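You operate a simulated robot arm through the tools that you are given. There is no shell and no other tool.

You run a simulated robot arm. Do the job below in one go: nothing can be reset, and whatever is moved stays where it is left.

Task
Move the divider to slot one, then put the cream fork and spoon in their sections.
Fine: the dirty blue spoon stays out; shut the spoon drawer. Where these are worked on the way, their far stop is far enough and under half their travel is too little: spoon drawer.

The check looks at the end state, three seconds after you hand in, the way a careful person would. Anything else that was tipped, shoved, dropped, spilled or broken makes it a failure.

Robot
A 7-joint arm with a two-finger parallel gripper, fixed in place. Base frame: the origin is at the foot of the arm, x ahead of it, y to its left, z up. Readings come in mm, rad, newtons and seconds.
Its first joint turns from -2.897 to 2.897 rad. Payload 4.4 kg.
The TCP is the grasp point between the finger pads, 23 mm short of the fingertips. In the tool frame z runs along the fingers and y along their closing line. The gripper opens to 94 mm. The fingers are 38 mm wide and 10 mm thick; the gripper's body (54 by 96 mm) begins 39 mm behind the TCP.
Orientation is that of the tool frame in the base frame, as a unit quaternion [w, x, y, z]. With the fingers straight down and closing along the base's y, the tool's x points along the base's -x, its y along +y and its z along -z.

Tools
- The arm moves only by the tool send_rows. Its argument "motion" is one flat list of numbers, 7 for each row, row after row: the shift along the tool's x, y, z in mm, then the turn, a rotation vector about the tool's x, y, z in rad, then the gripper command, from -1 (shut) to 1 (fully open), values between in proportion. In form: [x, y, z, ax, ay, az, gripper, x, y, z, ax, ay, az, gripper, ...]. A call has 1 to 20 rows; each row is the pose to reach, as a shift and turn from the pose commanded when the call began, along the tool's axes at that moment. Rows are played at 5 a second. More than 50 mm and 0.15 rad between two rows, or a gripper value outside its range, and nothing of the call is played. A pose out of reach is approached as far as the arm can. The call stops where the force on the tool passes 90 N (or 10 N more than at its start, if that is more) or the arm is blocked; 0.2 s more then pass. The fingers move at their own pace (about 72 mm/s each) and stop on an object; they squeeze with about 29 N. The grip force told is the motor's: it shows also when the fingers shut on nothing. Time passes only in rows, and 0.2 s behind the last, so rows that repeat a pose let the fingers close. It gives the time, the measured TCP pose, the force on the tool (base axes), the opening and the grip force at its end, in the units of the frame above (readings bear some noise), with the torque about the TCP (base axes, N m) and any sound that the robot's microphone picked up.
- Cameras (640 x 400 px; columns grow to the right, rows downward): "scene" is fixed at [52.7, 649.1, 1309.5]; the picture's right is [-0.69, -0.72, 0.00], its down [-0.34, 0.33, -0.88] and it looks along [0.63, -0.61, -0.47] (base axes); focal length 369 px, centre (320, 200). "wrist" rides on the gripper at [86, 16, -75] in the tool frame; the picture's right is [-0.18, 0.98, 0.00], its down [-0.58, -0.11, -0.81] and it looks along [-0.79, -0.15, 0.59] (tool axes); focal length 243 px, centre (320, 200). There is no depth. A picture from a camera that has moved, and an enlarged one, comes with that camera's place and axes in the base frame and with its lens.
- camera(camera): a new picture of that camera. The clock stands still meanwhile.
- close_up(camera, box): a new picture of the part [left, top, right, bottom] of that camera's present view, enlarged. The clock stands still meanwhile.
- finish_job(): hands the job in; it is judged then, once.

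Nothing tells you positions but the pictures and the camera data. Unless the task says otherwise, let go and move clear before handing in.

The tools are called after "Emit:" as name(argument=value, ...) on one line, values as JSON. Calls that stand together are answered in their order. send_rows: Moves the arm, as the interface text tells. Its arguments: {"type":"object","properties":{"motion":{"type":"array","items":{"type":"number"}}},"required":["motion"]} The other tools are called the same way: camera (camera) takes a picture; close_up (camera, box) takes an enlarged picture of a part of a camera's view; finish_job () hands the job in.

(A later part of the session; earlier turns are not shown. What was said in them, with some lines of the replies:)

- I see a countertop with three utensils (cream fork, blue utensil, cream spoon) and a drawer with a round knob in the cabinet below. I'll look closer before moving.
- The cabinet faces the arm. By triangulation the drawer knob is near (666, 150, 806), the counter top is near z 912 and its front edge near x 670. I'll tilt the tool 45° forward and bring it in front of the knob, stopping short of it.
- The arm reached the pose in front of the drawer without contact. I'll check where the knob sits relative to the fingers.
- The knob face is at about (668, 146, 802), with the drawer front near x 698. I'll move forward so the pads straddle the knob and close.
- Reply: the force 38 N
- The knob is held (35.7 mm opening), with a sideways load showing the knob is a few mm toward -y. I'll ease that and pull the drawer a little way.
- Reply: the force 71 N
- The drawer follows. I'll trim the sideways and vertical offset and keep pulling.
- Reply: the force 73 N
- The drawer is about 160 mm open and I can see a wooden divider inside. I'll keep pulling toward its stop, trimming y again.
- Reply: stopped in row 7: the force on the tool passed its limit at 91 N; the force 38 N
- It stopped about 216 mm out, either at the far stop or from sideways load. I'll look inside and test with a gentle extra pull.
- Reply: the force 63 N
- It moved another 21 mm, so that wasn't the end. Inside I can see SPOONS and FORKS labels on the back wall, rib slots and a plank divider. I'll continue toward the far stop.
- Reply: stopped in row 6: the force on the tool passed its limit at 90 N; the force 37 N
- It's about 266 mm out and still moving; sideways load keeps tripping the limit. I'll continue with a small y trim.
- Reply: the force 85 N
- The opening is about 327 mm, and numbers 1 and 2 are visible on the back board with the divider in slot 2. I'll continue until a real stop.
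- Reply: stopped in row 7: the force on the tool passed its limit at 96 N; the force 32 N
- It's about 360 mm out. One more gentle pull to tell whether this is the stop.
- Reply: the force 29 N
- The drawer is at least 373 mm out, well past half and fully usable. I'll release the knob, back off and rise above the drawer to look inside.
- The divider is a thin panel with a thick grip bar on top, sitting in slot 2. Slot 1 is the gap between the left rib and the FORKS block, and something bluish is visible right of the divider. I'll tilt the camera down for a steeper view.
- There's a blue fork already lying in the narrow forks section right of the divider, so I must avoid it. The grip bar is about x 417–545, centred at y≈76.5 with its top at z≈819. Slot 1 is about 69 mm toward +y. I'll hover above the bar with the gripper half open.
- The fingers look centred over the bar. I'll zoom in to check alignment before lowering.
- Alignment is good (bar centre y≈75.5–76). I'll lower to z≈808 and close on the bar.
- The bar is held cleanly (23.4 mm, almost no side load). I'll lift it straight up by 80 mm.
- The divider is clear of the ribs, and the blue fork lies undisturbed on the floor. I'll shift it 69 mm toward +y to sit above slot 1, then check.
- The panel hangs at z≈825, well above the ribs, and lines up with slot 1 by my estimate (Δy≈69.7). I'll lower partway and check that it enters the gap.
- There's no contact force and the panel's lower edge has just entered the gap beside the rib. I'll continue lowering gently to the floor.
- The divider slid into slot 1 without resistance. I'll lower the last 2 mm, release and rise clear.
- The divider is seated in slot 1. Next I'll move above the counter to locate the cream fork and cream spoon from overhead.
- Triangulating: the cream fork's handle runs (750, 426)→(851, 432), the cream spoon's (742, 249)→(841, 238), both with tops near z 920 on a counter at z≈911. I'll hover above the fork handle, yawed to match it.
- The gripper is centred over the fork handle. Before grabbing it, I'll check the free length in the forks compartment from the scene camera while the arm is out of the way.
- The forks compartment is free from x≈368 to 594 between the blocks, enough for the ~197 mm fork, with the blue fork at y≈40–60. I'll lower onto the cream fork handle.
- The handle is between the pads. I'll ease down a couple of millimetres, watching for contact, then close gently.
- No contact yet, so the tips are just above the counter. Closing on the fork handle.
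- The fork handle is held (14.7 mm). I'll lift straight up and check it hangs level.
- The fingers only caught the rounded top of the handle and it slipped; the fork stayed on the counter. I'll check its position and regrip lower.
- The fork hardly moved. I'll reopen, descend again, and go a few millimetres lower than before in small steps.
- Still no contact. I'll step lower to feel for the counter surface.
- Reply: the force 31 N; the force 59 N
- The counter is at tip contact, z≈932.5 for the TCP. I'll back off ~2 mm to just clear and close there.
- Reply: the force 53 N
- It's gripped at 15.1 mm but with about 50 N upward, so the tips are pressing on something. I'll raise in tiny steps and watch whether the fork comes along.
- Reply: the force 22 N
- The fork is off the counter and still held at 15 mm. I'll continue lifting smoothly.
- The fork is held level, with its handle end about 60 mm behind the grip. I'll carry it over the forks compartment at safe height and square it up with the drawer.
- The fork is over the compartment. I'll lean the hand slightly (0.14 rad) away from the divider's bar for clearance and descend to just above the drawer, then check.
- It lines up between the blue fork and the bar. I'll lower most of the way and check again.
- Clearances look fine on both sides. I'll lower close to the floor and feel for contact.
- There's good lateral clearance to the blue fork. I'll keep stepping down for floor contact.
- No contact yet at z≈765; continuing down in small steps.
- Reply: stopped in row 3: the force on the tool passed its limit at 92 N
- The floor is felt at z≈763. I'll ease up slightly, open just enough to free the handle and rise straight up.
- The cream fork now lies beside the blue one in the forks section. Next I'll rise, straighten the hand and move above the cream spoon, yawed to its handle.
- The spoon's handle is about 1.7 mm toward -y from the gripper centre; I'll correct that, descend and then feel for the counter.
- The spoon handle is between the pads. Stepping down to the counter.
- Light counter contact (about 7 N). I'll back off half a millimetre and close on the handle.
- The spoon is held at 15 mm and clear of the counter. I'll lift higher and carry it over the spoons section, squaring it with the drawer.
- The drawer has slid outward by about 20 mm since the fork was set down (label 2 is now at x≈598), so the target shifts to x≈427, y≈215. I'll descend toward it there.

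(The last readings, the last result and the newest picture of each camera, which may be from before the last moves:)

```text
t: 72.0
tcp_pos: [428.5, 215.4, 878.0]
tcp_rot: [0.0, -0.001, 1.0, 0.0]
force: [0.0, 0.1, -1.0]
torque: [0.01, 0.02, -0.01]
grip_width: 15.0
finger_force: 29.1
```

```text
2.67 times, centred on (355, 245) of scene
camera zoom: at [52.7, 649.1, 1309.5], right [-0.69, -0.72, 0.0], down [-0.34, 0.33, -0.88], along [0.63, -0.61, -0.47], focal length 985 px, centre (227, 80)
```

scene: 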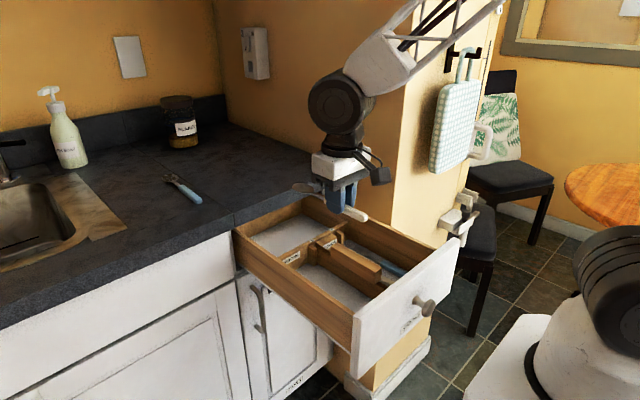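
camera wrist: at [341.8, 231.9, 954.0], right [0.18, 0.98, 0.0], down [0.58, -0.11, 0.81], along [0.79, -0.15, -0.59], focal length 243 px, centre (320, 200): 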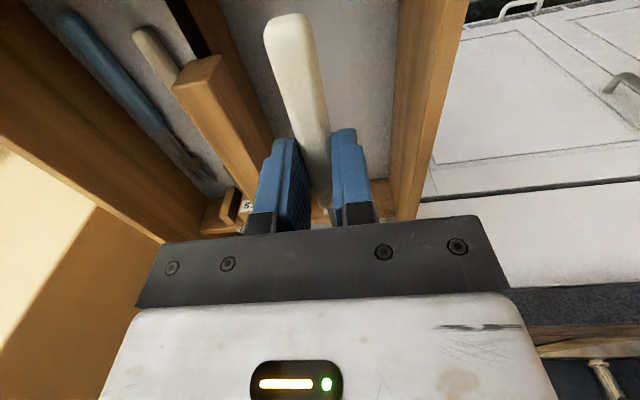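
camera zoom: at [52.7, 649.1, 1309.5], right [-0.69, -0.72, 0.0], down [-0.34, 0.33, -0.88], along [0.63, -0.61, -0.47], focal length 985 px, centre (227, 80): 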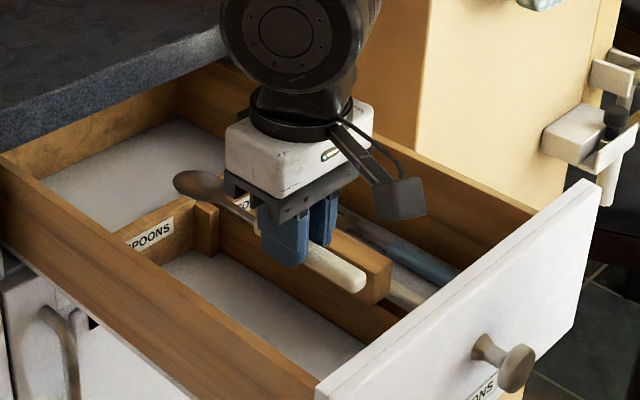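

The spoon fits within the compartment lengthwise (tip x≈560, board x≈593). I'll lower further with a slight shift for even side clearance.

Emit:
send_rows(motion=[0, -0.8, 25, 0, 0, 0, -1, 0, -1.6, 50, 0, 0, 0, -1, 0, -2, 75, 0, 0, 0, -1, 0, -2, 95, 0, 0, 0, -1, 0, -2, 105, 0, 0, 0, -1])

Emit:
camera(camera="wrist")

Emit:
close_up(camera="scene", box=[260, 190, 450, 340])

```text
t: 73.0
tcp_pos: [431.2, 217.2, 788.2]
tcp_rot: [0.003, 0.0, 1.0, 0.002]
force: [1.5, -0.1, 3.8]
torque: [0.14, 0.59, 0.13]
grip_width: 15.0
finger_force: 28.9
stopped in row 5: the force on the tool passed its limit at 134 N (the readings are from after the stop); the commanded pose is now the measured one
```

```text
taken
camera wrist: at [344.1, 232.9, 861.3], right [0.18, 0.98, 0.0], down [0.58, -0.11, 0.81], along [0.8, -0.15, -0.59], focal length 243 px, centre (320, 200)
```

wrist: 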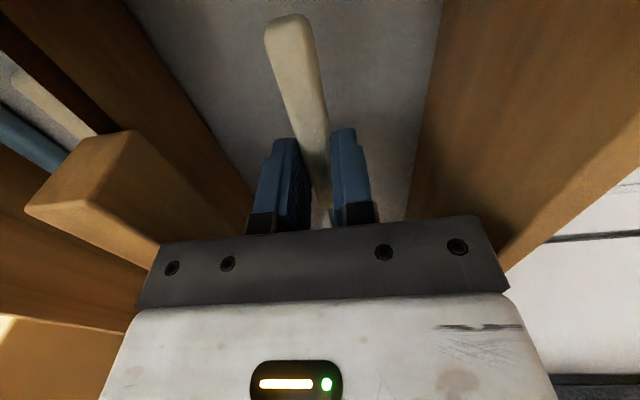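

```text
2.67 times, centred on (355, 265) of scene
camera zoom: at [52.7, 649.1, 1309.5], right [-0.69, -0.72, 0.0], down [-0.34, 0.33, -0.88], along [0.63, -0.61, -0.47], focal length 985 px, centre (227, 27)
```

zoom: 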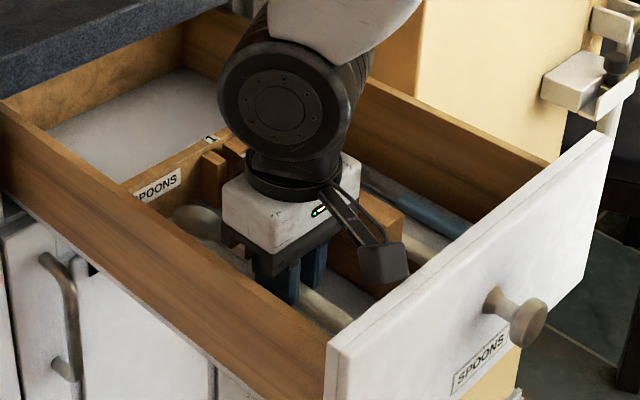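

The hand stopped early: the camera block on the wrist met the drawer's front panel, which also explains the earlier drawer shift. I'll raise straight up and reassess.

Emit:
send_rows(motion=[0, 0, -5, 0, 0, 0, -1, 0, 0, -15, 0, 0, 0, -1, 0, 0, -35, 0, 0, 0, -1, 0, 0, -60, 0, 0, 0, -1, 0, 0, -90, 0, 0, 0, -1, 0, 0, -110, 0, 0, 0, -1])

Emit:
camera(camera="scene")

Emit:
camera(camera="wrist")

Emit:
close_up(camera="scene", box=[230, 170, 460, 390])

```text
t: 74.5
tcp_pos: [430.4, 216.2, 896.4]
tcp_rot: [0.002, -0.001, 1.0, 0.001]
force: [0.6, -0.4, -0.9]
torque: [0.01, 0.02, -0.01]
grip_width: 15.0
finger_force: 29.3
```

```text
taken
```

scene: 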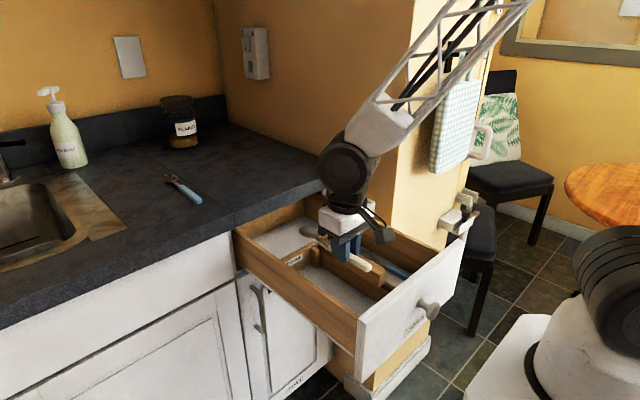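

```text
taken
camera wrist: at [343.2, 232.8, 971.1], right [0.18, 0.98, 0.0], down [0.58, -0.11, 0.81], along [0.8, -0.15, -0.59], focal length 243 px, centre (320, 200)
```

wrist: 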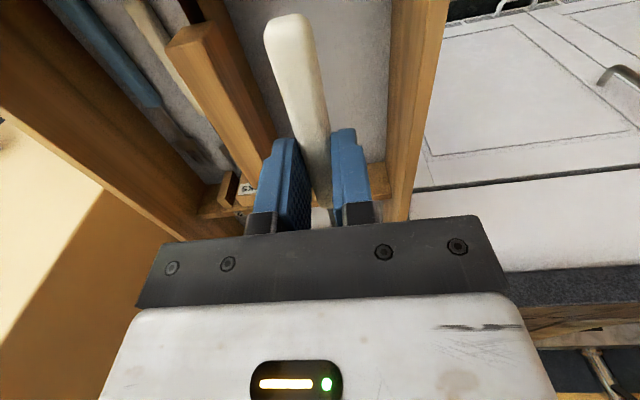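

```text
1.82 times, centred on (345, 280) of scene
camera zoom: at [52.7, 649.1, 1309.5], right [-0.69, -0.72, 0.0], down [-0.34, 0.33, -0.88], along [0.63, -0.61, -0.47], focal length 672 px, centre (274, 54)
```

zoom: 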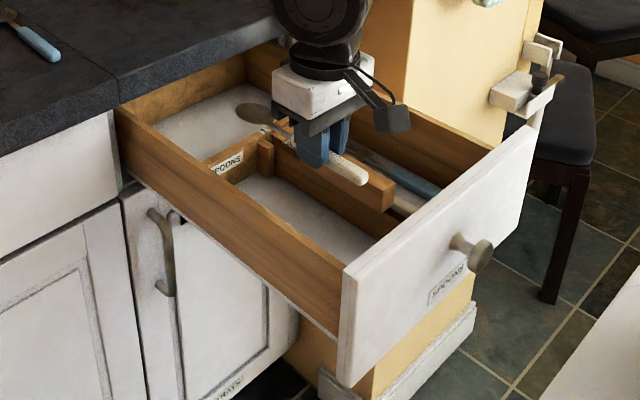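

The drawer is now out about 25 mm further than before (panel inner face x≈322, back board x≈590). With the TCP at x≈440 the camera block clears the panel and the spoon still fits. I'll descend there.

Emit:
send_rows(motion=[-5, -1.8, 5, 0, 0, 0, -1, -10.2, -3.6, 20, 0, 0, 0, -1, -10.2, -3.6, 45, 0, 0, 0, -1, -10.2, -3.6, 70, 0, 0, 0, -1, -10.2, -3.6, 85, 0, 0, 0, -1])

Emit:
camera(camera="wrist")

Emit:
close_up(camera="scene", box=[270, 200, 450, 340])

```text
t: 75.7
tcp_pos: [440.8, 211.5, 813.1]
tcp_rot: [0.003, 0.0, 1.0, 0.002]
force: [-0.1, 0.4, -1.4]
torque: [0.0, -0.01, -0.04]
grip_width: 14.9
finger_force: 28.8
```

```text
taken
camera wrist: at [353.3, 228.3, 886.6], right [0.18, 0.98, 0.0], down [0.58, -0.11, 0.81], along [0.8, -0.15, -0.59], focal length 243 px, centre (320, 200)
```

wrist: 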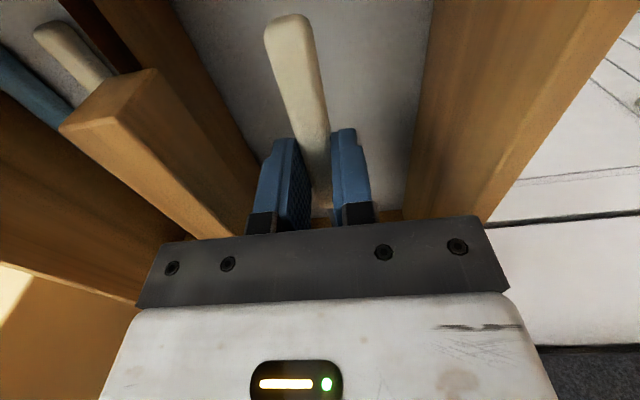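

```text
2.86 times, centred on (360, 270) of scene
camera zoom: at [52.7, 649.1, 1309.5], right [-0.69, -0.72, 0.0], down [-0.34, 0.33, -0.88], along [0.63, -0.61, -0.47], focal length 1055 px, centre (206, 0)
```

zoom: 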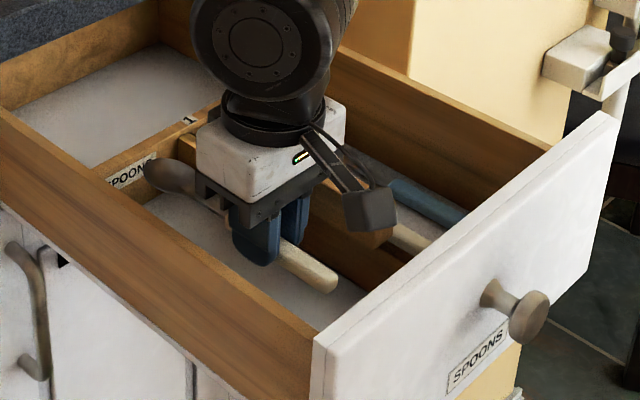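

The camera block now sits inside the panel line with about 15 mm to spare. I'll lower the last stretch, stopping just above floor contact.

Emit:
send_rows(motion=[0, 0, 10, 0, 0, 0, -1, 0, 0, 20, 0, 0, 0, -1, 0, 0, 30, 0, 0, 0, -1, 0, 0, 38, 0, 0, 0, -1, 0, 0, 44, 0, 0, 0, -1, 0, 0, 46, 0, 0, 0, -1])

Emit:
close_up(camera="scene", box=[270, 200, 450, 340])

Emit:
camera(camera="wrist")

```text
t: 77.0
tcp_pos: [440.3, 211.4, 765.4]
tcp_rot: [0.003, 0.0, 1.0, 0.002]
force: [0.6, 0.4, -0.1]
torque: [0.01, 0.03, -0.03]
grip_width: 14.9
finger_force: 28.7
```

```text
2.86 times, centred on (360, 270) of scene
camera zoom: at [52.7, 649.1, 1309.5], right [-0.69, -0.72, 0.0], down [-0.34, 0.33, -0.88], along [0.63, -0.61, -0.47], focal length 1055 px, centre (206, 0)
```

zoom: 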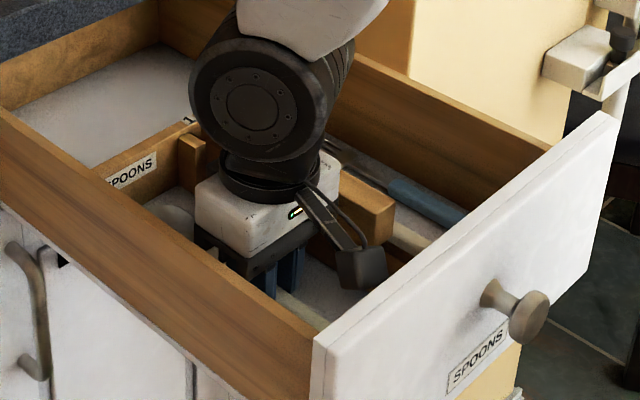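

```text
taken
camera wrist: at [354.1, 229.1, 840.3], right [0.18, 0.98, 0.0], down [0.58, -0.11, 0.81], along [0.8, -0.15, -0.59], focal length 243 px, centre (320, 200)
```

wrist: 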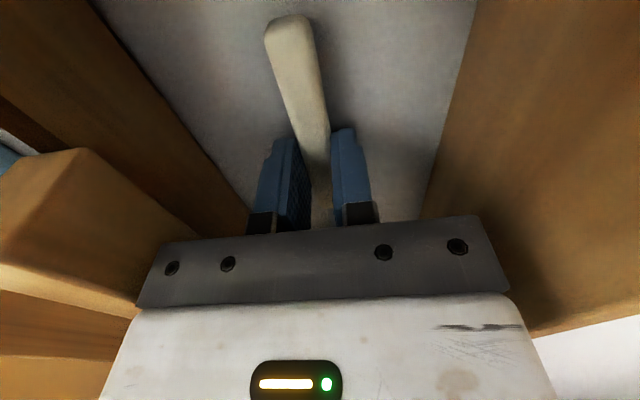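

No contact so far. A couple more millimetres down, then check force.

Emit:
send_rows(motion=[0, 0, 1, 0, 0, 0, -1, 0, 0, 2, 0, 0, 0, -1, 0, 0, 2, 0, 0, 0, -1])

Emit:
send_rows(motion=[0, 0, 0.7, 0, 0, 0, -1, 0, 0, 1.4, 0, 0, 0, -1, 0, 0, 1.4, 0, 0, 0, -1])

```text
t: 77.8
tcp_pos: [442.5, 213.9, 764.0]
tcp_rot: [0.004, 0.0, 1.0, 0.002]
force: [0.3, -0.6, -0.1]
torque: [0.01, 0.01, -0.02]
grip_width: 14.9
finger_force: 29.5
```

```text
t: 78.7
tcp_pos: [441.6, 212.9, 763.2]
tcp_rot: [0.003, 0.001, 1.0, 0.002]
force: [-0.1, -0.7, -0.1]
torque: [-0.05, 0.04, -0.02]
grip_width: 14.8
finger_force: 29.1
```

The spoon is within a millimetre or two of the floor. I'll open gently and rise straight up.

Emit:
send_rows(motion=[0, 0, 0.6, 0, 0, 0, -1, 0, 0, 0.6, 0, 0, 0, -0.6, 0, 0, 0.6, 0, 0, 0, -0.4, 0, 0, 0.6, 0, 0, 0, -0.4, 0, 0, -10, 0, 0, 0, -0.4, 0, 0, -35, 0, 0, 0, -0.4, 0, 0, -75, 0, 0, 0, -0.4, 0, 0, -115, 0, 0, 0, -0.4, 0, 0, -155, 0, 0, 0, -0.4, 0, 0, -200, 0, 0, 0, -0.4])

Emit:
camera(camera="wrist")

Emit:
close_up(camera="scene", box=[230, 180, 460, 360])

```text
t: 80.8
tcp_pos: [439.4, 211.8, 963.8]
tcp_rot: [0.002, 0.001, 1.0, 0.001]
force: [-1.3, 0.7, -0.2]
torque: [0.01, -0.02, 0.02]
grip_width: 28.2
finger_force: 0.1
```

```text
taken
camera wrist: at [352.7, 228.6, 1037.7], right [0.18, 0.98, 0.0], down [0.58, -0.11, 0.81], along [0.8, -0.15, -0.59], focal length 243 px, centre (320, 200)
```

wrist: 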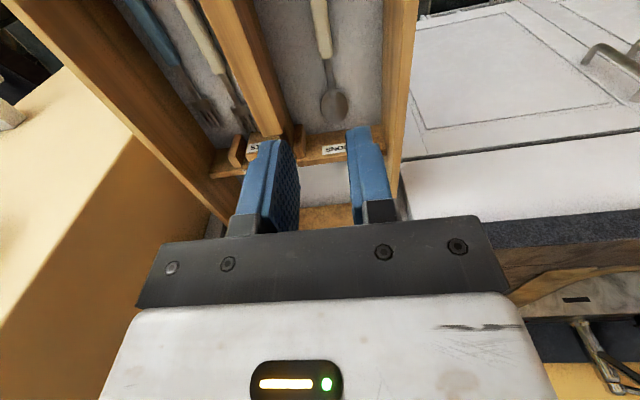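

```text
2.22 times, centred on (345, 270) of scene
camera zoom: at [52.7, 649.1, 1309.5], right [-0.69, -0.72, 0.0], down [-0.34, 0.33, -0.88], along [0.63, -0.61, -0.47], focal length 821 px, centre (264, 44)
```

zoom: 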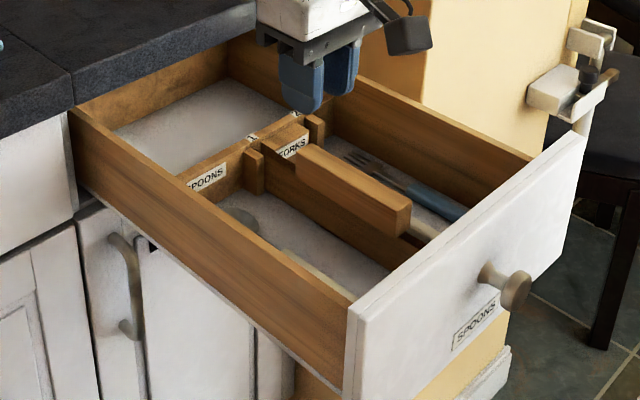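

Both utensils are in. I'll take a steep look down into the drawer to confirm everything before closing.

Emit:
send_rows(motion=[-2, -7, -21, 0, 0.092, 0, 0, -3, -14, -42, 0, 0.184, 0, 0, -5, -21, -64, 0, 0.275, 0, 0.5, -7, -28, -85, 0, 0.367, 0, 1, -8, -35, -106, 0, 0.459, 0, 1, -10, -42, -127, 0, 0.55, 0, 1])

Emit:
close_up(camera="wrist", box=[180, 20, 460, 230])

Emit:
camera(camera="wrist")

```text
t: 82.2
tcp_pos: [448.0, 169.8, 1089.7]
tcp_rot: [-0.269, -0.001, 0.963, 0.002]
force: [-0.6, -0.2, 1.1]
torque: [0.0, 0.01, -0.02]
grip_width: 94.0
finger_force: 0.1
```

```text
1.90 times, centred on (320, 125) of wrist
camera zoom: at [413.1, 186.9, 1198.9], right [0.16, 0.98, -0.09], down [0.92, -0.11, 0.39], along [0.37, -0.15, -0.92], focal length 462 px, centre (320, 343)
```

zoom: 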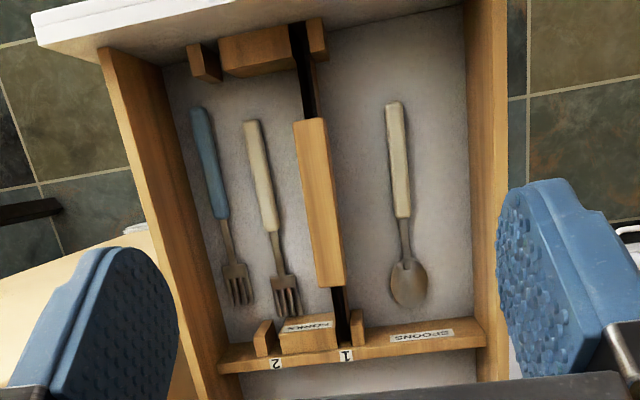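

```text
taken
camera wrist: at [413.1, 186.9, 1198.9], right [0.16, 0.98, -0.09], down [0.92, -0.11, 0.39], along [0.37, -0.15, -0.92], focal length 243 px, centre (320, 200)
```

wrist: 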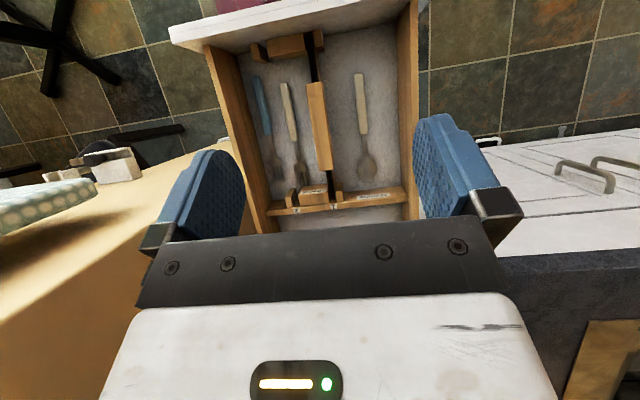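

The drawer contents are right: divider in slot 1, cream fork beside the blue fork in FORKS, cream spoon in SPOONS. To close, I'll bring the open fingers around the knob from the front with the 45° tilt and push the panel with both tips.

Emit:
send_rows(motion=[6.5, -2.5, 26.3, 0, -0.1335, 0, 0.7, 13, -5, 52.6, 0, -0.267, 0, 0.7, 19.6, -7.5, 78.9, 0, -0.4005, 0, 0.7, 26.1, -10, 105.2, 0, -0.534, 0, 0.7, 32.6, -12.5, 131.5, 0, -0.6675, 0, 0.7, 39.1, -15, 157.7, 0, -0.801, 0, 0.7, 45.6, -17.5, 184, 0, -0.9345, 0, 0.7, 52.2, -20, 210.3, 0, -1.068, 0, 0.7, 58.7, -22.5, 236.6, 0, -1.2015, 0, 0.7, 65.2, -25, 262.9, 0, -1.335, 0, 0.7])

Emit:
camera(camera="wrist")

Emit:
camera(camera="scene")

```text
t: 84.7
tcp_pos: [254.2, 142.9, 869.3]
tcp_rot: [0.355, -0.017, 0.934, -0.039]
force: [-0.4, -0.3, 0.5]
torque: [-0.03, 0.01, 0.01]
grip_width: 79.9
finger_force: 0.1
stopped in row 10: the arm was blocked; the commanded pose is now the measured one
```

```text
taken
camera wrist: at [140.2, 159.5, 865.7], right [0.13, 0.99, 0.04], down [-0.1, -0.03, 0.99], along [0.99, -0.14, 0.1], focal length 243 px, centre (320, 200)
```

wrist: 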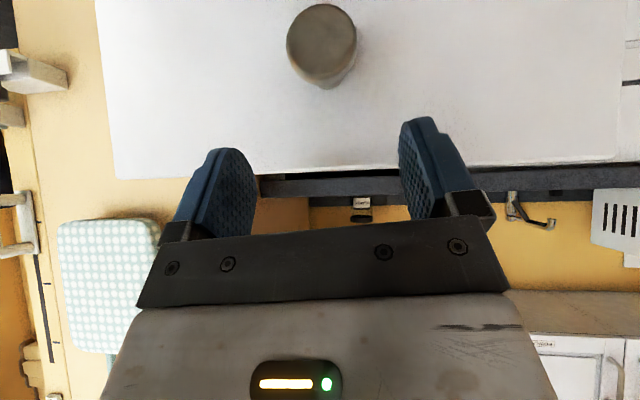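

```text
taken
```

scene: 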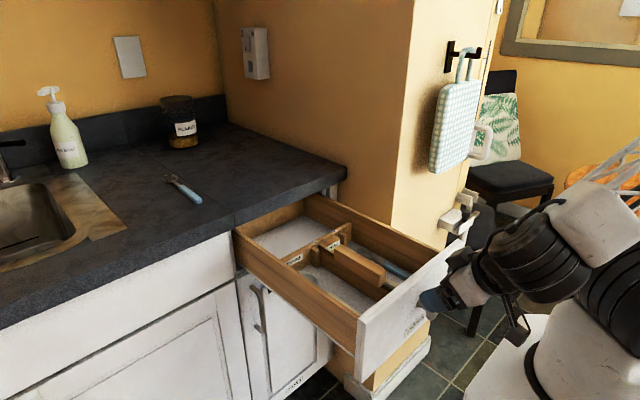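

The arm hit a joint limit at that high tilted pose, but the fingers are in front of the panel and straddle the knob. I'll lower to knob height while straightening the small rotation error.

Emit:
send_rows(motion=[6.7, 1.5, 10.9, -0.012, 0, 0.012, 0.7, 13.4, 2.9, 21.7, -0.024, 0, 0.024, 0.7, 20.1, 4.4, 32.6, -0.037, 0, 0.036, 0.7, 26.8, 5.8, 43.4, -0.049, 0, 0.048, 0.7, 33.5, 7.3, 54.3, -0.061, 0, 0.0595, 0.7])

Emit:
camera(camera="wrist")

Emit:
close_up(camera="scene", box=[320, 200, 560, 380])

```text
t: 85.8
tcp_pos: [265.7, 147.1, 804.3]
tcp_rot: [0.355, 0.0, 0.935, 0.001]
force: [-0.4, -0.4, -0.7]
torque: [-0.03, -0.02, -0.01]
grip_width: 79.9
finger_force: 0.1
```

```text
taken
camera wrist: at [152.1, 163.1, 803.4], right [0.14, 0.98, 0.12], down [-0.1, -0.11, 0.99], along [0.99, -0.15, 0.08], focal length 243 px, centre (320, 200)
```

wrist: 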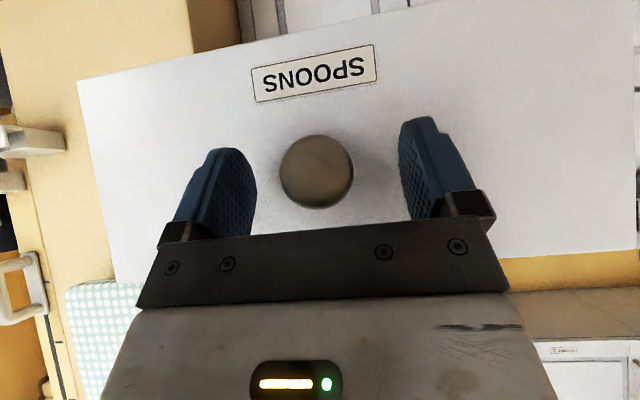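

```text
2.22 times, centred on (440, 290) of scene
camera zoom: at [52.7, 649.1, 1309.5], right [-0.69, -0.72, 0.0], down [-0.34, 0.33, -0.88], along [0.63, -0.61, -0.47], focal length 821 px, centre (53, 0)
```

zoom: 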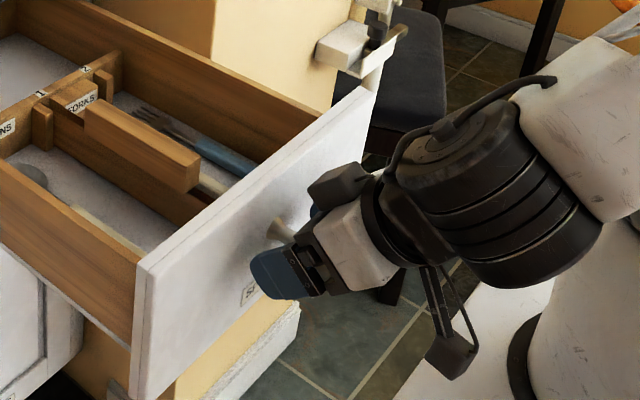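

The fingers straddle the knob with tips just short of the panel. I'll push slowly toward the cabinet.

Emit:
send_rows(motion=[-3.7, 0, 3.3, 0, 0, 0, 0.7, -9, 0, 8, 0, 0, 0, 0.7, -15, 0, 13.3, 0, 0, 0, 0.7, -22.4, 0, 19.9, 0, 0, 0, 0.7, -29.9, 0, 26.6, 0, 0, 0, 0.7, -37.4, 0, 33.2, 0, 0, 0, 0.7, -44.9, 0, 39.8, 0, 0, 0, 0.7, -52.4, 0, 46.5, 0, 0, 0, 0.7, -59.8, 0, 53.1, 0, 0, 0, 0.7, -67.3, 0, 59.8, 0, 0, 0, 0.7, -74.8, 0, 66.4, 0, 0, 0, 0.7, -82.3, 0, 73, 0, 0, 0, 0.7, -89.8, 0, 79.7, 0, 0, 0, 0.7, -97.2, 0, 86.3, 0, 0, 0, 0.7, -104.7, 0, 93, 0, 0, 0, 0.7, -112.2, 0, 99.6, 0, 0, 0, 0.7])

Emit:
camera(camera="scene")

Emit:
camera(camera="wrist")

```text
t: 89.2
tcp_pos: [414.9, 145.2, 805.2]
tcp_rot: [0.354, 0.001, 0.935, -0.001]
force: [-2.6, 0.5, 0.8]
torque: [0.07, 0.0, 0.12]
grip_width: 79.9
finger_force: 0.0
```

```text
taken
```

scene: 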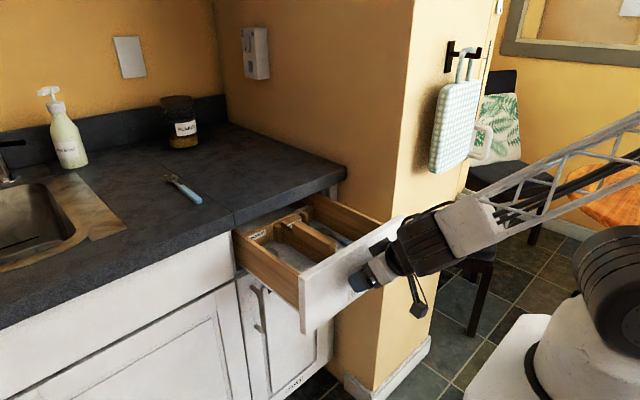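

```text
taken
camera wrist: at [301.2, 161.8, 803.8], right [0.14, 0.98, 0.12], down [-0.1, -0.11, 0.99], along [0.99, -0.15, 0.08], focal length 243 px, centre (320, 200)
```

wrist: 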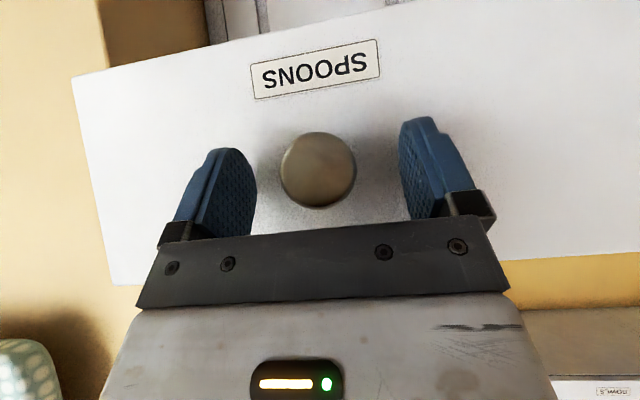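

The drawer slides in smoothly with only about 3 N. Continuing at the same pace.

Emit:
send_rows(motion=[-7.5, 0, 6.6, 0, 0, 0, 0.7, -15, 0, 13.3, 0, 0, 0, 0.7, -22.4, 0, 19.9, 0, 0, 0, 0.7, -29.9, 0, 26.6, 0, 0, 0, 0.7, -37.4, 0, 33.2, 0, 0, 0, 0.7, -44.9, 0, 39.8, 0, 0, 0, 0.7, -52.4, 0, 46.5, 0, 0, 0, 0.7, -59.8, 0, 53.1, 0, 0, 0, 0.7, -67.3, 0, 59.8, 0, 0, 0, 0.7, -74.8, 0, 66.4, 0, 0, 0, 0.7, -82.3, 0, 73, 0, 0, 0, 0.7, -89.8, 0, 79.7, 0, 0, 0, 0.7, -97.2, 0, 86.3, 0, 0, 0, 0.7, -104.7, 0, 93, 0, 0, 0, 0.7, -112.2, 0, 99.6, 0, 0, 0, 0.7, -119.7, 0, 106.2, 0, 0, 0, 0.7, -127.2, 0, 112.9, 0, 0, 0, 0.7, -134.6, 0, 119.5, 0, 0, 0, 0.7, -142.1, 0, 126.2, 0, 0, 0, 0.7, -149.6, 0, 132.8, 0, 0, 0, 0.7])

Emit:
camera(camera="scene")

Emit:
camera(camera="wrist")

```text
t: 93.5
tcp_pos: [615.9, 145.9, 806.3]
tcp_rot: [0.355, 0.001, 0.935, 0.001]
force: [-2.0, 0.7, 0.6]
torque: [0.02, -0.05, 0.03]
grip_width: 80.1
finger_force: 0.1
```

```text
taken
```

scene: 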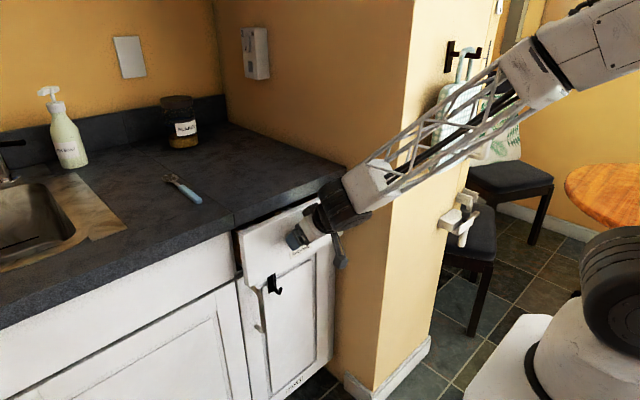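

```text
taken
camera wrist: at [501.4, 162.5, 804.0], right [0.14, 0.98, 0.12], down [-0.1, -0.11, 0.99], along [0.99, -0.15, 0.08], focal length 243 px, centre (320, 200)
```

wrist: 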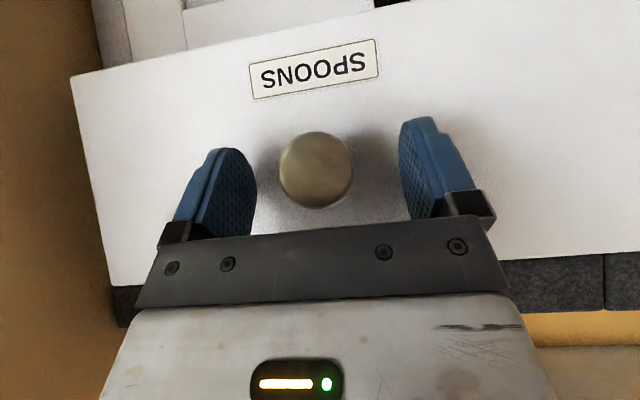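

About 55 mm remain. I'll slow down for the last part and let the force show when the drawer seats.

Emit:
send_rows(motion=[-5.2, 0, 4.6, 0, 0, 0, 0.7, -10.5, 0, 9.3, 0, 0, 0, 0.7, -15.7, 0, 13.9, 0, 0, 0, 0.7, -20.9, 0, 18.6, 0, 0, 0, 0.7, -25.4, 0, 22.6, 0, 0, 0, 0.7, -29.9, 0, 26.6, 0, 0, 0, 0.7, -32.9, 0, 29.2, 0, 0, 0, 0.7, -35.2, 0, 31.2, 0, 0, 0, 0.7, -36.7, 0, 32.5, 0, 0, 0, 0.7])

Emit:
camera(camera="scene")

Emit:
close_up(camera="scene", box=[220, 160, 360, 300])

```text
t: 95.5
tcp_pos: [665.2, 144.7, 805.2]
tcp_rot: [0.356, 0.0, 0.934, 0.001]
force: [-16.2, -1.0, 6.5]
torque: [0.14, -1.09, 0.03]
grip_width: 79.8
finger_force: 0.0
```

```text
taken
```

scene: 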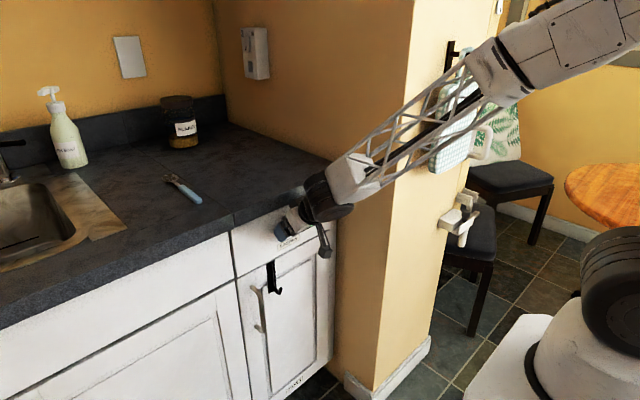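

```text
2.86 times, centred on (290, 230) of scene
camera zoom: at [52.7, 649.1, 1309.5], right [-0.69, -0.72, 0.0], down [-0.34, 0.33, -0.88], along [0.63, -0.61, -0.47], focal length 1055 px, centre (406, 114)
```

zoom: 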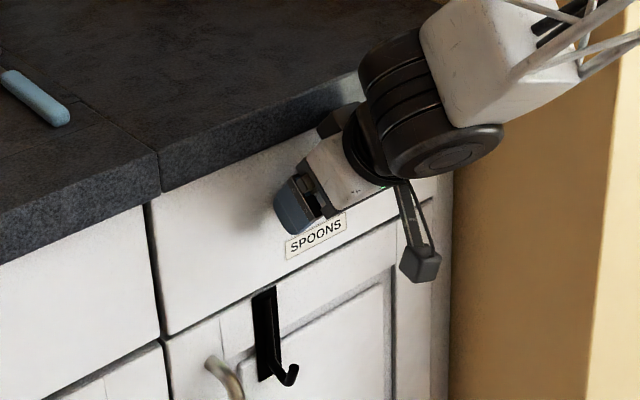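

The drawer front looks flush and the force rose to 16 N. I'll give it one more millimetre, then back straight off.

Emit:
send_rows(motion=[-1.1, 0, 1, 0, 0, 0, 0.7, -1.1, 0, 1, 0, 0, 0, 0.7])

Emit:
send_rows(motion=[7.5, 0, -6.6, 0, 0, 0, 0.7, 22.4, 0, -19.9, 0, 0, 0, 0.7, 44.9, 0, -39.8, 0, 0, 0, 0.7, 74.8, 0, -66.4, 0, 0, 0, 0.7, 104.7, 0, -93, 0, 0, 0, 0.7, 134.6, 0, -119.5, 0, 0, 0, 0.7])

Emit:
camera(camera="scene")

Emit:
camera(camera="wrist")

```text
t: 96.0
tcp_pos: [663.3, 144.7, 805.8]
tcp_rot: [0.355, 0.0, 0.935, 0.0]
force: [-48.0, -6.1, 23.6]
torque: [0.25, -3.34, -0.09]
grip_width: 79.9
finger_force: 0.0
stopped in row 2: the force on the tool passed its limit at 95 N (the readings are from after the stop); the commanded pose is now the measured one
```

```text
t: 97.4
tcp_pos: [485.1, 145.5, 803.4]
tcp_rot: [0.354, 0.001, 0.935, 0.0]
force: [-0.4, 0.4, -1.2]
torque: [0.02, -0.01, -0.02]
grip_width: 79.9
finger_force: 0.0
```

```text
taken
```

scene: 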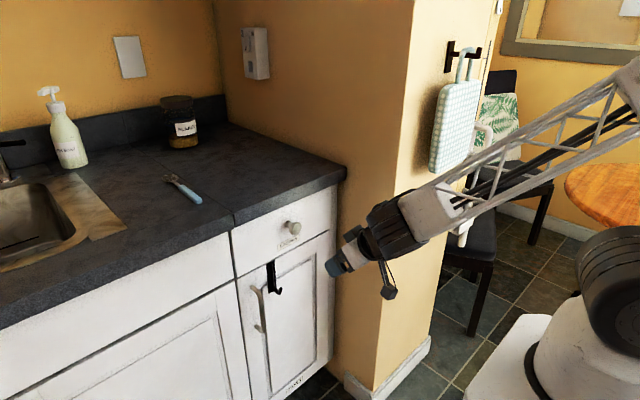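

```text
taken
camera wrist: at [369.8, 162.0, 802.0], right [0.14, 0.98, 0.12], down [-0.1, -0.11, 0.99], along [0.99, -0.15, 0.08], focal length 243 px, centre (320, 200)
```

wrist: 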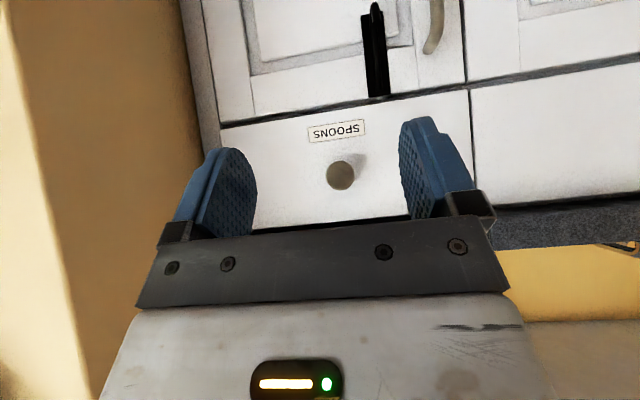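

Emit:
close_up(camera="scene", box=[220, 180, 360, 340])

Emit:
close_up(camera="scene", box=[100, 140, 260, 240])

Emit:
close_up(camera="wrist", box=[180, 60, 560, 250])

```text
2.50 times, centred on (290, 260) of scene
camera zoom: at [52.7, 649.1, 1309.5], right [-0.69, -0.72, 0.0], down [-0.34, 0.33, -0.88], along [0.63, -0.61, -0.47], focal length 924 px, centre (395, 50)
```

zoom: 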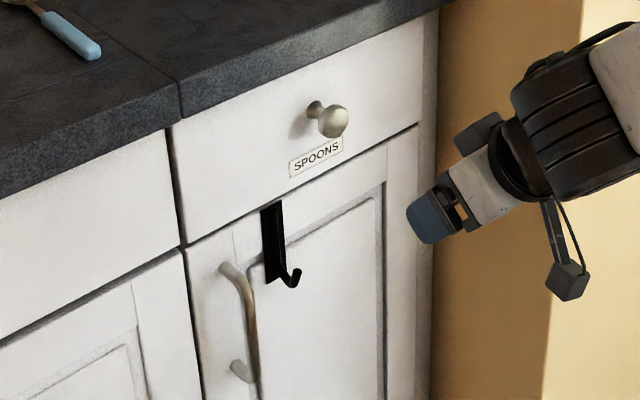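

```text
4.00 times, centred on (180, 190) of scene
camera zoom: at [52.7, 649.1, 1309.5], right [-0.69, -0.72, 0.0], down [-0.34, 0.33, -0.88], along [0.63, -0.61, -0.47], focal length 1478 px, centre (880, 240)
```

zoom: 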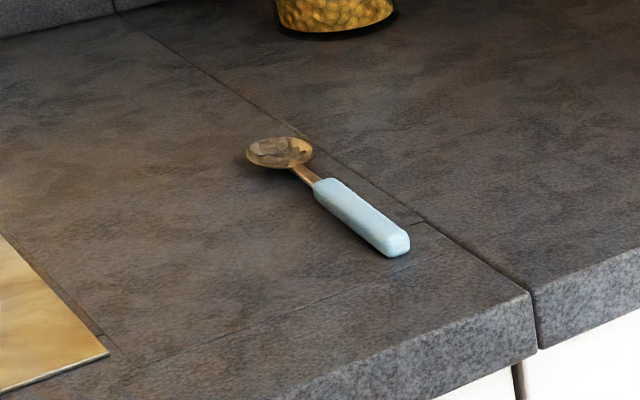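

```text
1.68 times, centred on (370, 155) of wrist
camera zoom: at [369.8, 162.0, 802.0], right [0.14, 0.98, 0.12], down [-0.1, -0.11, 0.99], along [0.99, -0.15, 0.08], focal length 409 px, centre (236, 276)
```

zoom: 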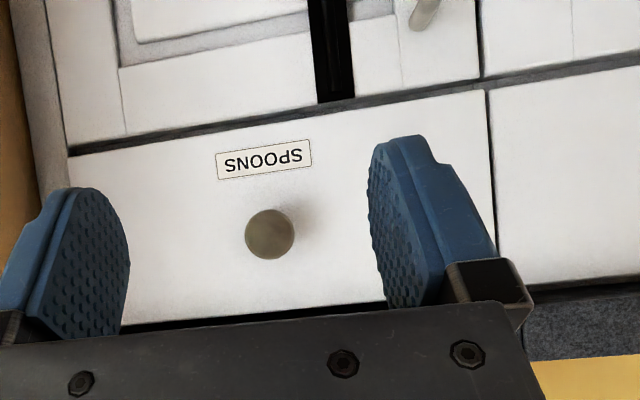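

Comparing with the first picture, the knob sits about 4 mm further out than at the start, and the push torque shows the hand touched the counter edge rather than the drawer bottoming out. I'll push the knob face with shut fingers instead, which keeps the hand well clear of the counter.

Emit:
send_rows(motion=[0, 0, 0, 0, 0, 0, -0.3, -0.9, 0, -1, 0, 0, 0, -1, -1.7, -0.3, -1.9, 0, 0, 0, -1, -1.7, -0.5, -1.9, 0, 0, 0, -1, -20, -0.5, 14, 0, 0, 0, -1, -45, -0.5, 36, 0, 0, 0, -1, -70, -0.5, 58.6, 0, 0, 0, -1, -90, -0.5, 76.4, 0, 0, 0, -1, -102.7, -0.5, 87.7, 0, 0, 0, -1])

Emit:
close_up(camera="scene", box=[220, 180, 360, 340])

Emit:
camera(camera="wrist")

```text
t: 99.4
tcp_pos: [619.6, 146.1, 807.4]
tcp_rot: [0.354, 0.001, 0.935, 0.001]
force: [0.2, -0.1, 0.0]
torque: [0.0, 0.0, -0.02]
grip_width: 0.1
finger_force: 29.4
```

```text
2.50 times, centred on (290, 260) of scene
camera zoom: at [52.7, 649.1, 1309.5], right [-0.69, -0.72, 0.0], down [-0.34, 0.33, -0.88], along [0.63, -0.61, -0.47], focal length 924 px, centre (395, 50)
```

zoom: 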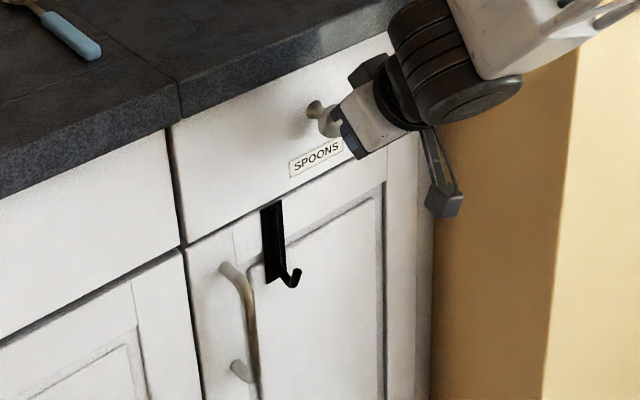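

```text
taken
camera wrist: at [505.0, 161.8, 805.7], right [0.14, 0.98, 0.12], down [-0.1, -0.11, 0.99], along [0.99, -0.15, 0.08], focal length 243 px, centre (320, 200)
```

wrist: 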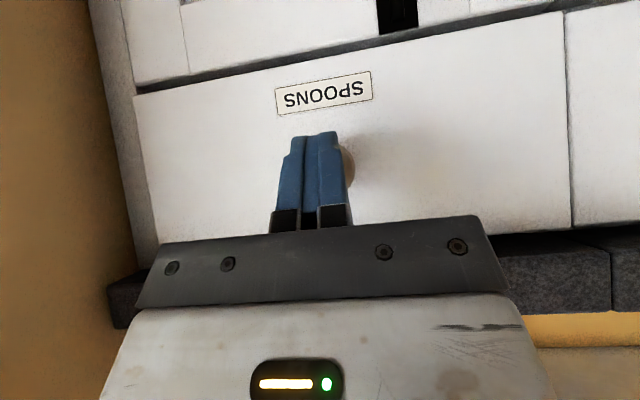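

The shut fingertips are just in front of the knob. I'll centre a few mm toward +y and press in small steps.

Emit:
send_rows(motion=[-3.7, 2, 3.3, 0, 0, 0, -1, -7.5, 4, 6.6, 0, 0, 0, -1, -10.5, 4, 9.3, 0, 0, 0, -1, -12.7, 4, 11.3, 0, 0, 0, -1, -14.2, 4, 12.6, 0, 0, 0, -1, -15.7, 4, 13.9, 0, 0, 0, -1])

Emit:
close_up(camera="scene", box=[220, 180, 360, 340])

```text
t: 100.4
tcp_pos: [634.7, 147.4, 804.4]
tcp_rot: [0.352, 0.0, 0.936, -0.001]
force: [-25.4, 0.3, 7.6]
torque: [-0.12, -0.07, 0.05]
grip_width: 0.1
finger_force: 29.5
stopped in row 5: the force on the tool passed its limit at 113 N (the readings are from after the stop); the commanded pose is now the measured one
```

```text
2.50 times, centred on (290, 260) of scene
camera zoom: at [52.7, 649.1, 1309.5], right [-0.69, -0.72, 0.0], down [-0.34, 0.33, -0.88], along [0.63, -0.61, -0.47], focal length 924 px, centre (395, 50)
```

zoom: 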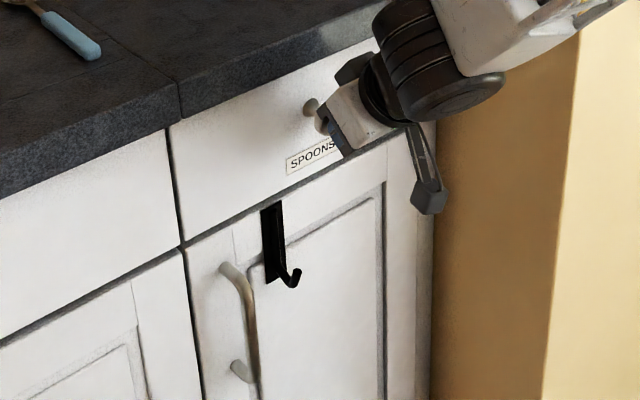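

The force now acts at the knob itself and rose sharply, so the drawer has seated. I'll back away and compare with the starting picture.

Emit:
send_rows(motion=[4, 0, -3.5, 0, 0, 0, -1, 15, 0, -13.3, 0, 0, 0, -1, 37, 0, -33, 0, 0, 0, -1, 67, 0, -60, 0, 0, 0, -1, 100, 0, -90, 0, 0, 0, -1])

Emit:
close_up(camera="scene", box=[220, 180, 360, 340])

Emit:
camera(camera="scene")

```text
t: 101.6
tcp_pos: [499.2, 146.7, 807.2]
tcp_rot: [0.353, 0.0, 0.936, 0.001]
force: [-0.3, 0.9, -0.2]
torque: [-0.01, -0.01, 0.0]
grip_width: 0.0
finger_force: 28.7
```

```text
2.50 times, centred on (290, 260) of scene
camera zoom: at [52.7, 649.1, 1309.5], right [-0.69, -0.72, 0.0], down [-0.34, 0.33, -0.88], along [0.63, -0.61, -0.47], focal length 924 px, centre (395, 50)
```

zoom: 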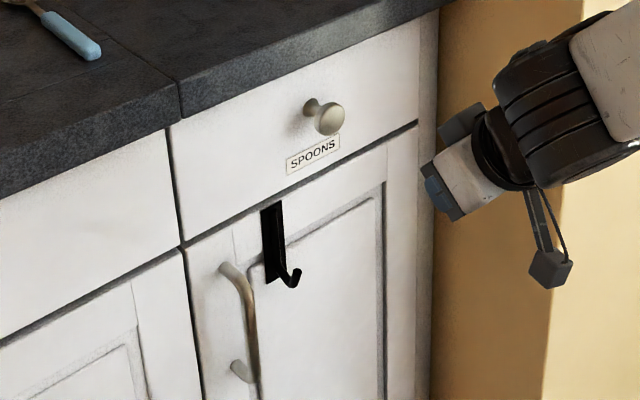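

```text
taken
```

scene: 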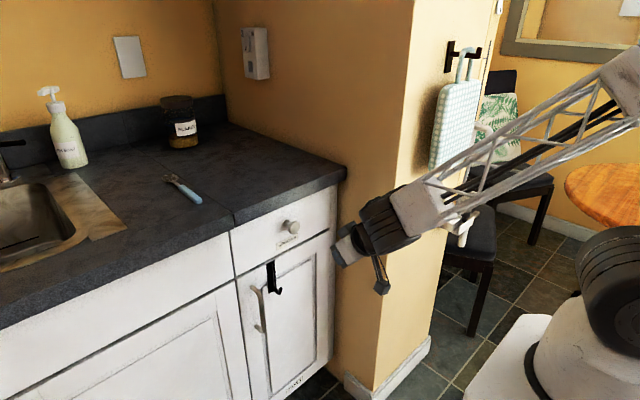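

The knob and label are exactly where they were at the start, so the drawer is shut, and the blue spoon hasn't moved. I'll withdraw the arm further up and back before handing in.

Emit:
send_rows(motion=[0, 0, -30, 0, 0, 0, -0.5, 0, 0, -65, 0, 0, 0, 0, 0, 0, -100, 0, 0, 0, 0, -25, 0, -130, 0, 0.1, 0, 0, -55, 0, -155, 0, 0.2, 0, 0, -55, 0, -155, 0, 0.2, 0, 0])

Emit:
camera(camera="scene")

Emit:
close_up(camera="scene", box=[220, 180, 360, 340])

```text
t: 103.0
tcp_pos: [441.0, 148.5, 958.8]
tcp_rot: [0.258, -0.001, 0.966, 0.0]
force: [0.3, -0.3, 0.1]
torque: [0.03, -0.06, -0.02]
grip_width: 47.0
finger_force: 0.0
```

```text
taken
```

scene: 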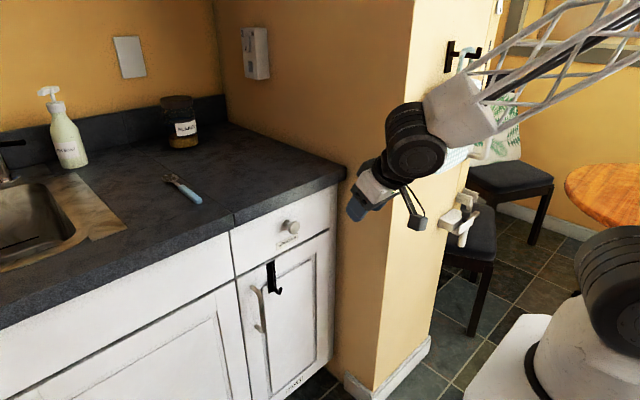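

```text
2.50 times, centred on (290, 260) of scene
camera zoom: at [52.7, 649.1, 1309.5], right [-0.69, -0.72, 0.0], down [-0.34, 0.33, -0.88], along [0.63, -0.61, -0.47], focal length 924 px, centre (395, 50)
```

zoom: 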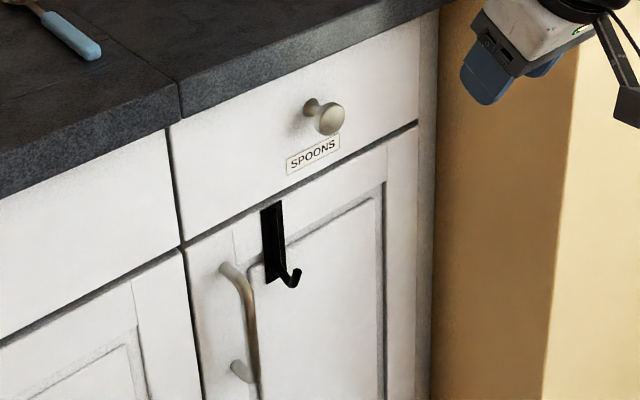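

The drawer is shut and the arm is clear with nothing in the gripper. The blue spoon is still on the counter where it started. My last look inside, before closing, showed the divider in slot one and the cream fork and spoon in their sections. Handing in.

Emit:
finish_job()

```text
The job is handed in.
```

The divider is in slot one, the cream fork and spoon are in their sections, and the spoon drawer is shut. I handed the job in.

- **Inside the drawer:** I last looked in just before closing. The cream fork lay in the forks section beside a blue fork that was already there, and the cream spoon lay in the spoons section.
- **Drawer:** It opened about 395 mm by my estimate. The knob and label are back where they were in the first picture.
- **Dirty blue spoon:** It is still on the counter where it started.
- **Contacts along the way:**
  - The wrist camera pressed against the drawer's front panel while I was placing the spoon, and most likely while placing the fork too. Each time the drawer slid further out.
  - The hand touched the counter edge while I was closing the drawer.
  - The fork slipped once on the first lift, without leaving the counter.
  - I saw no damage, and nothing tipped or fell.
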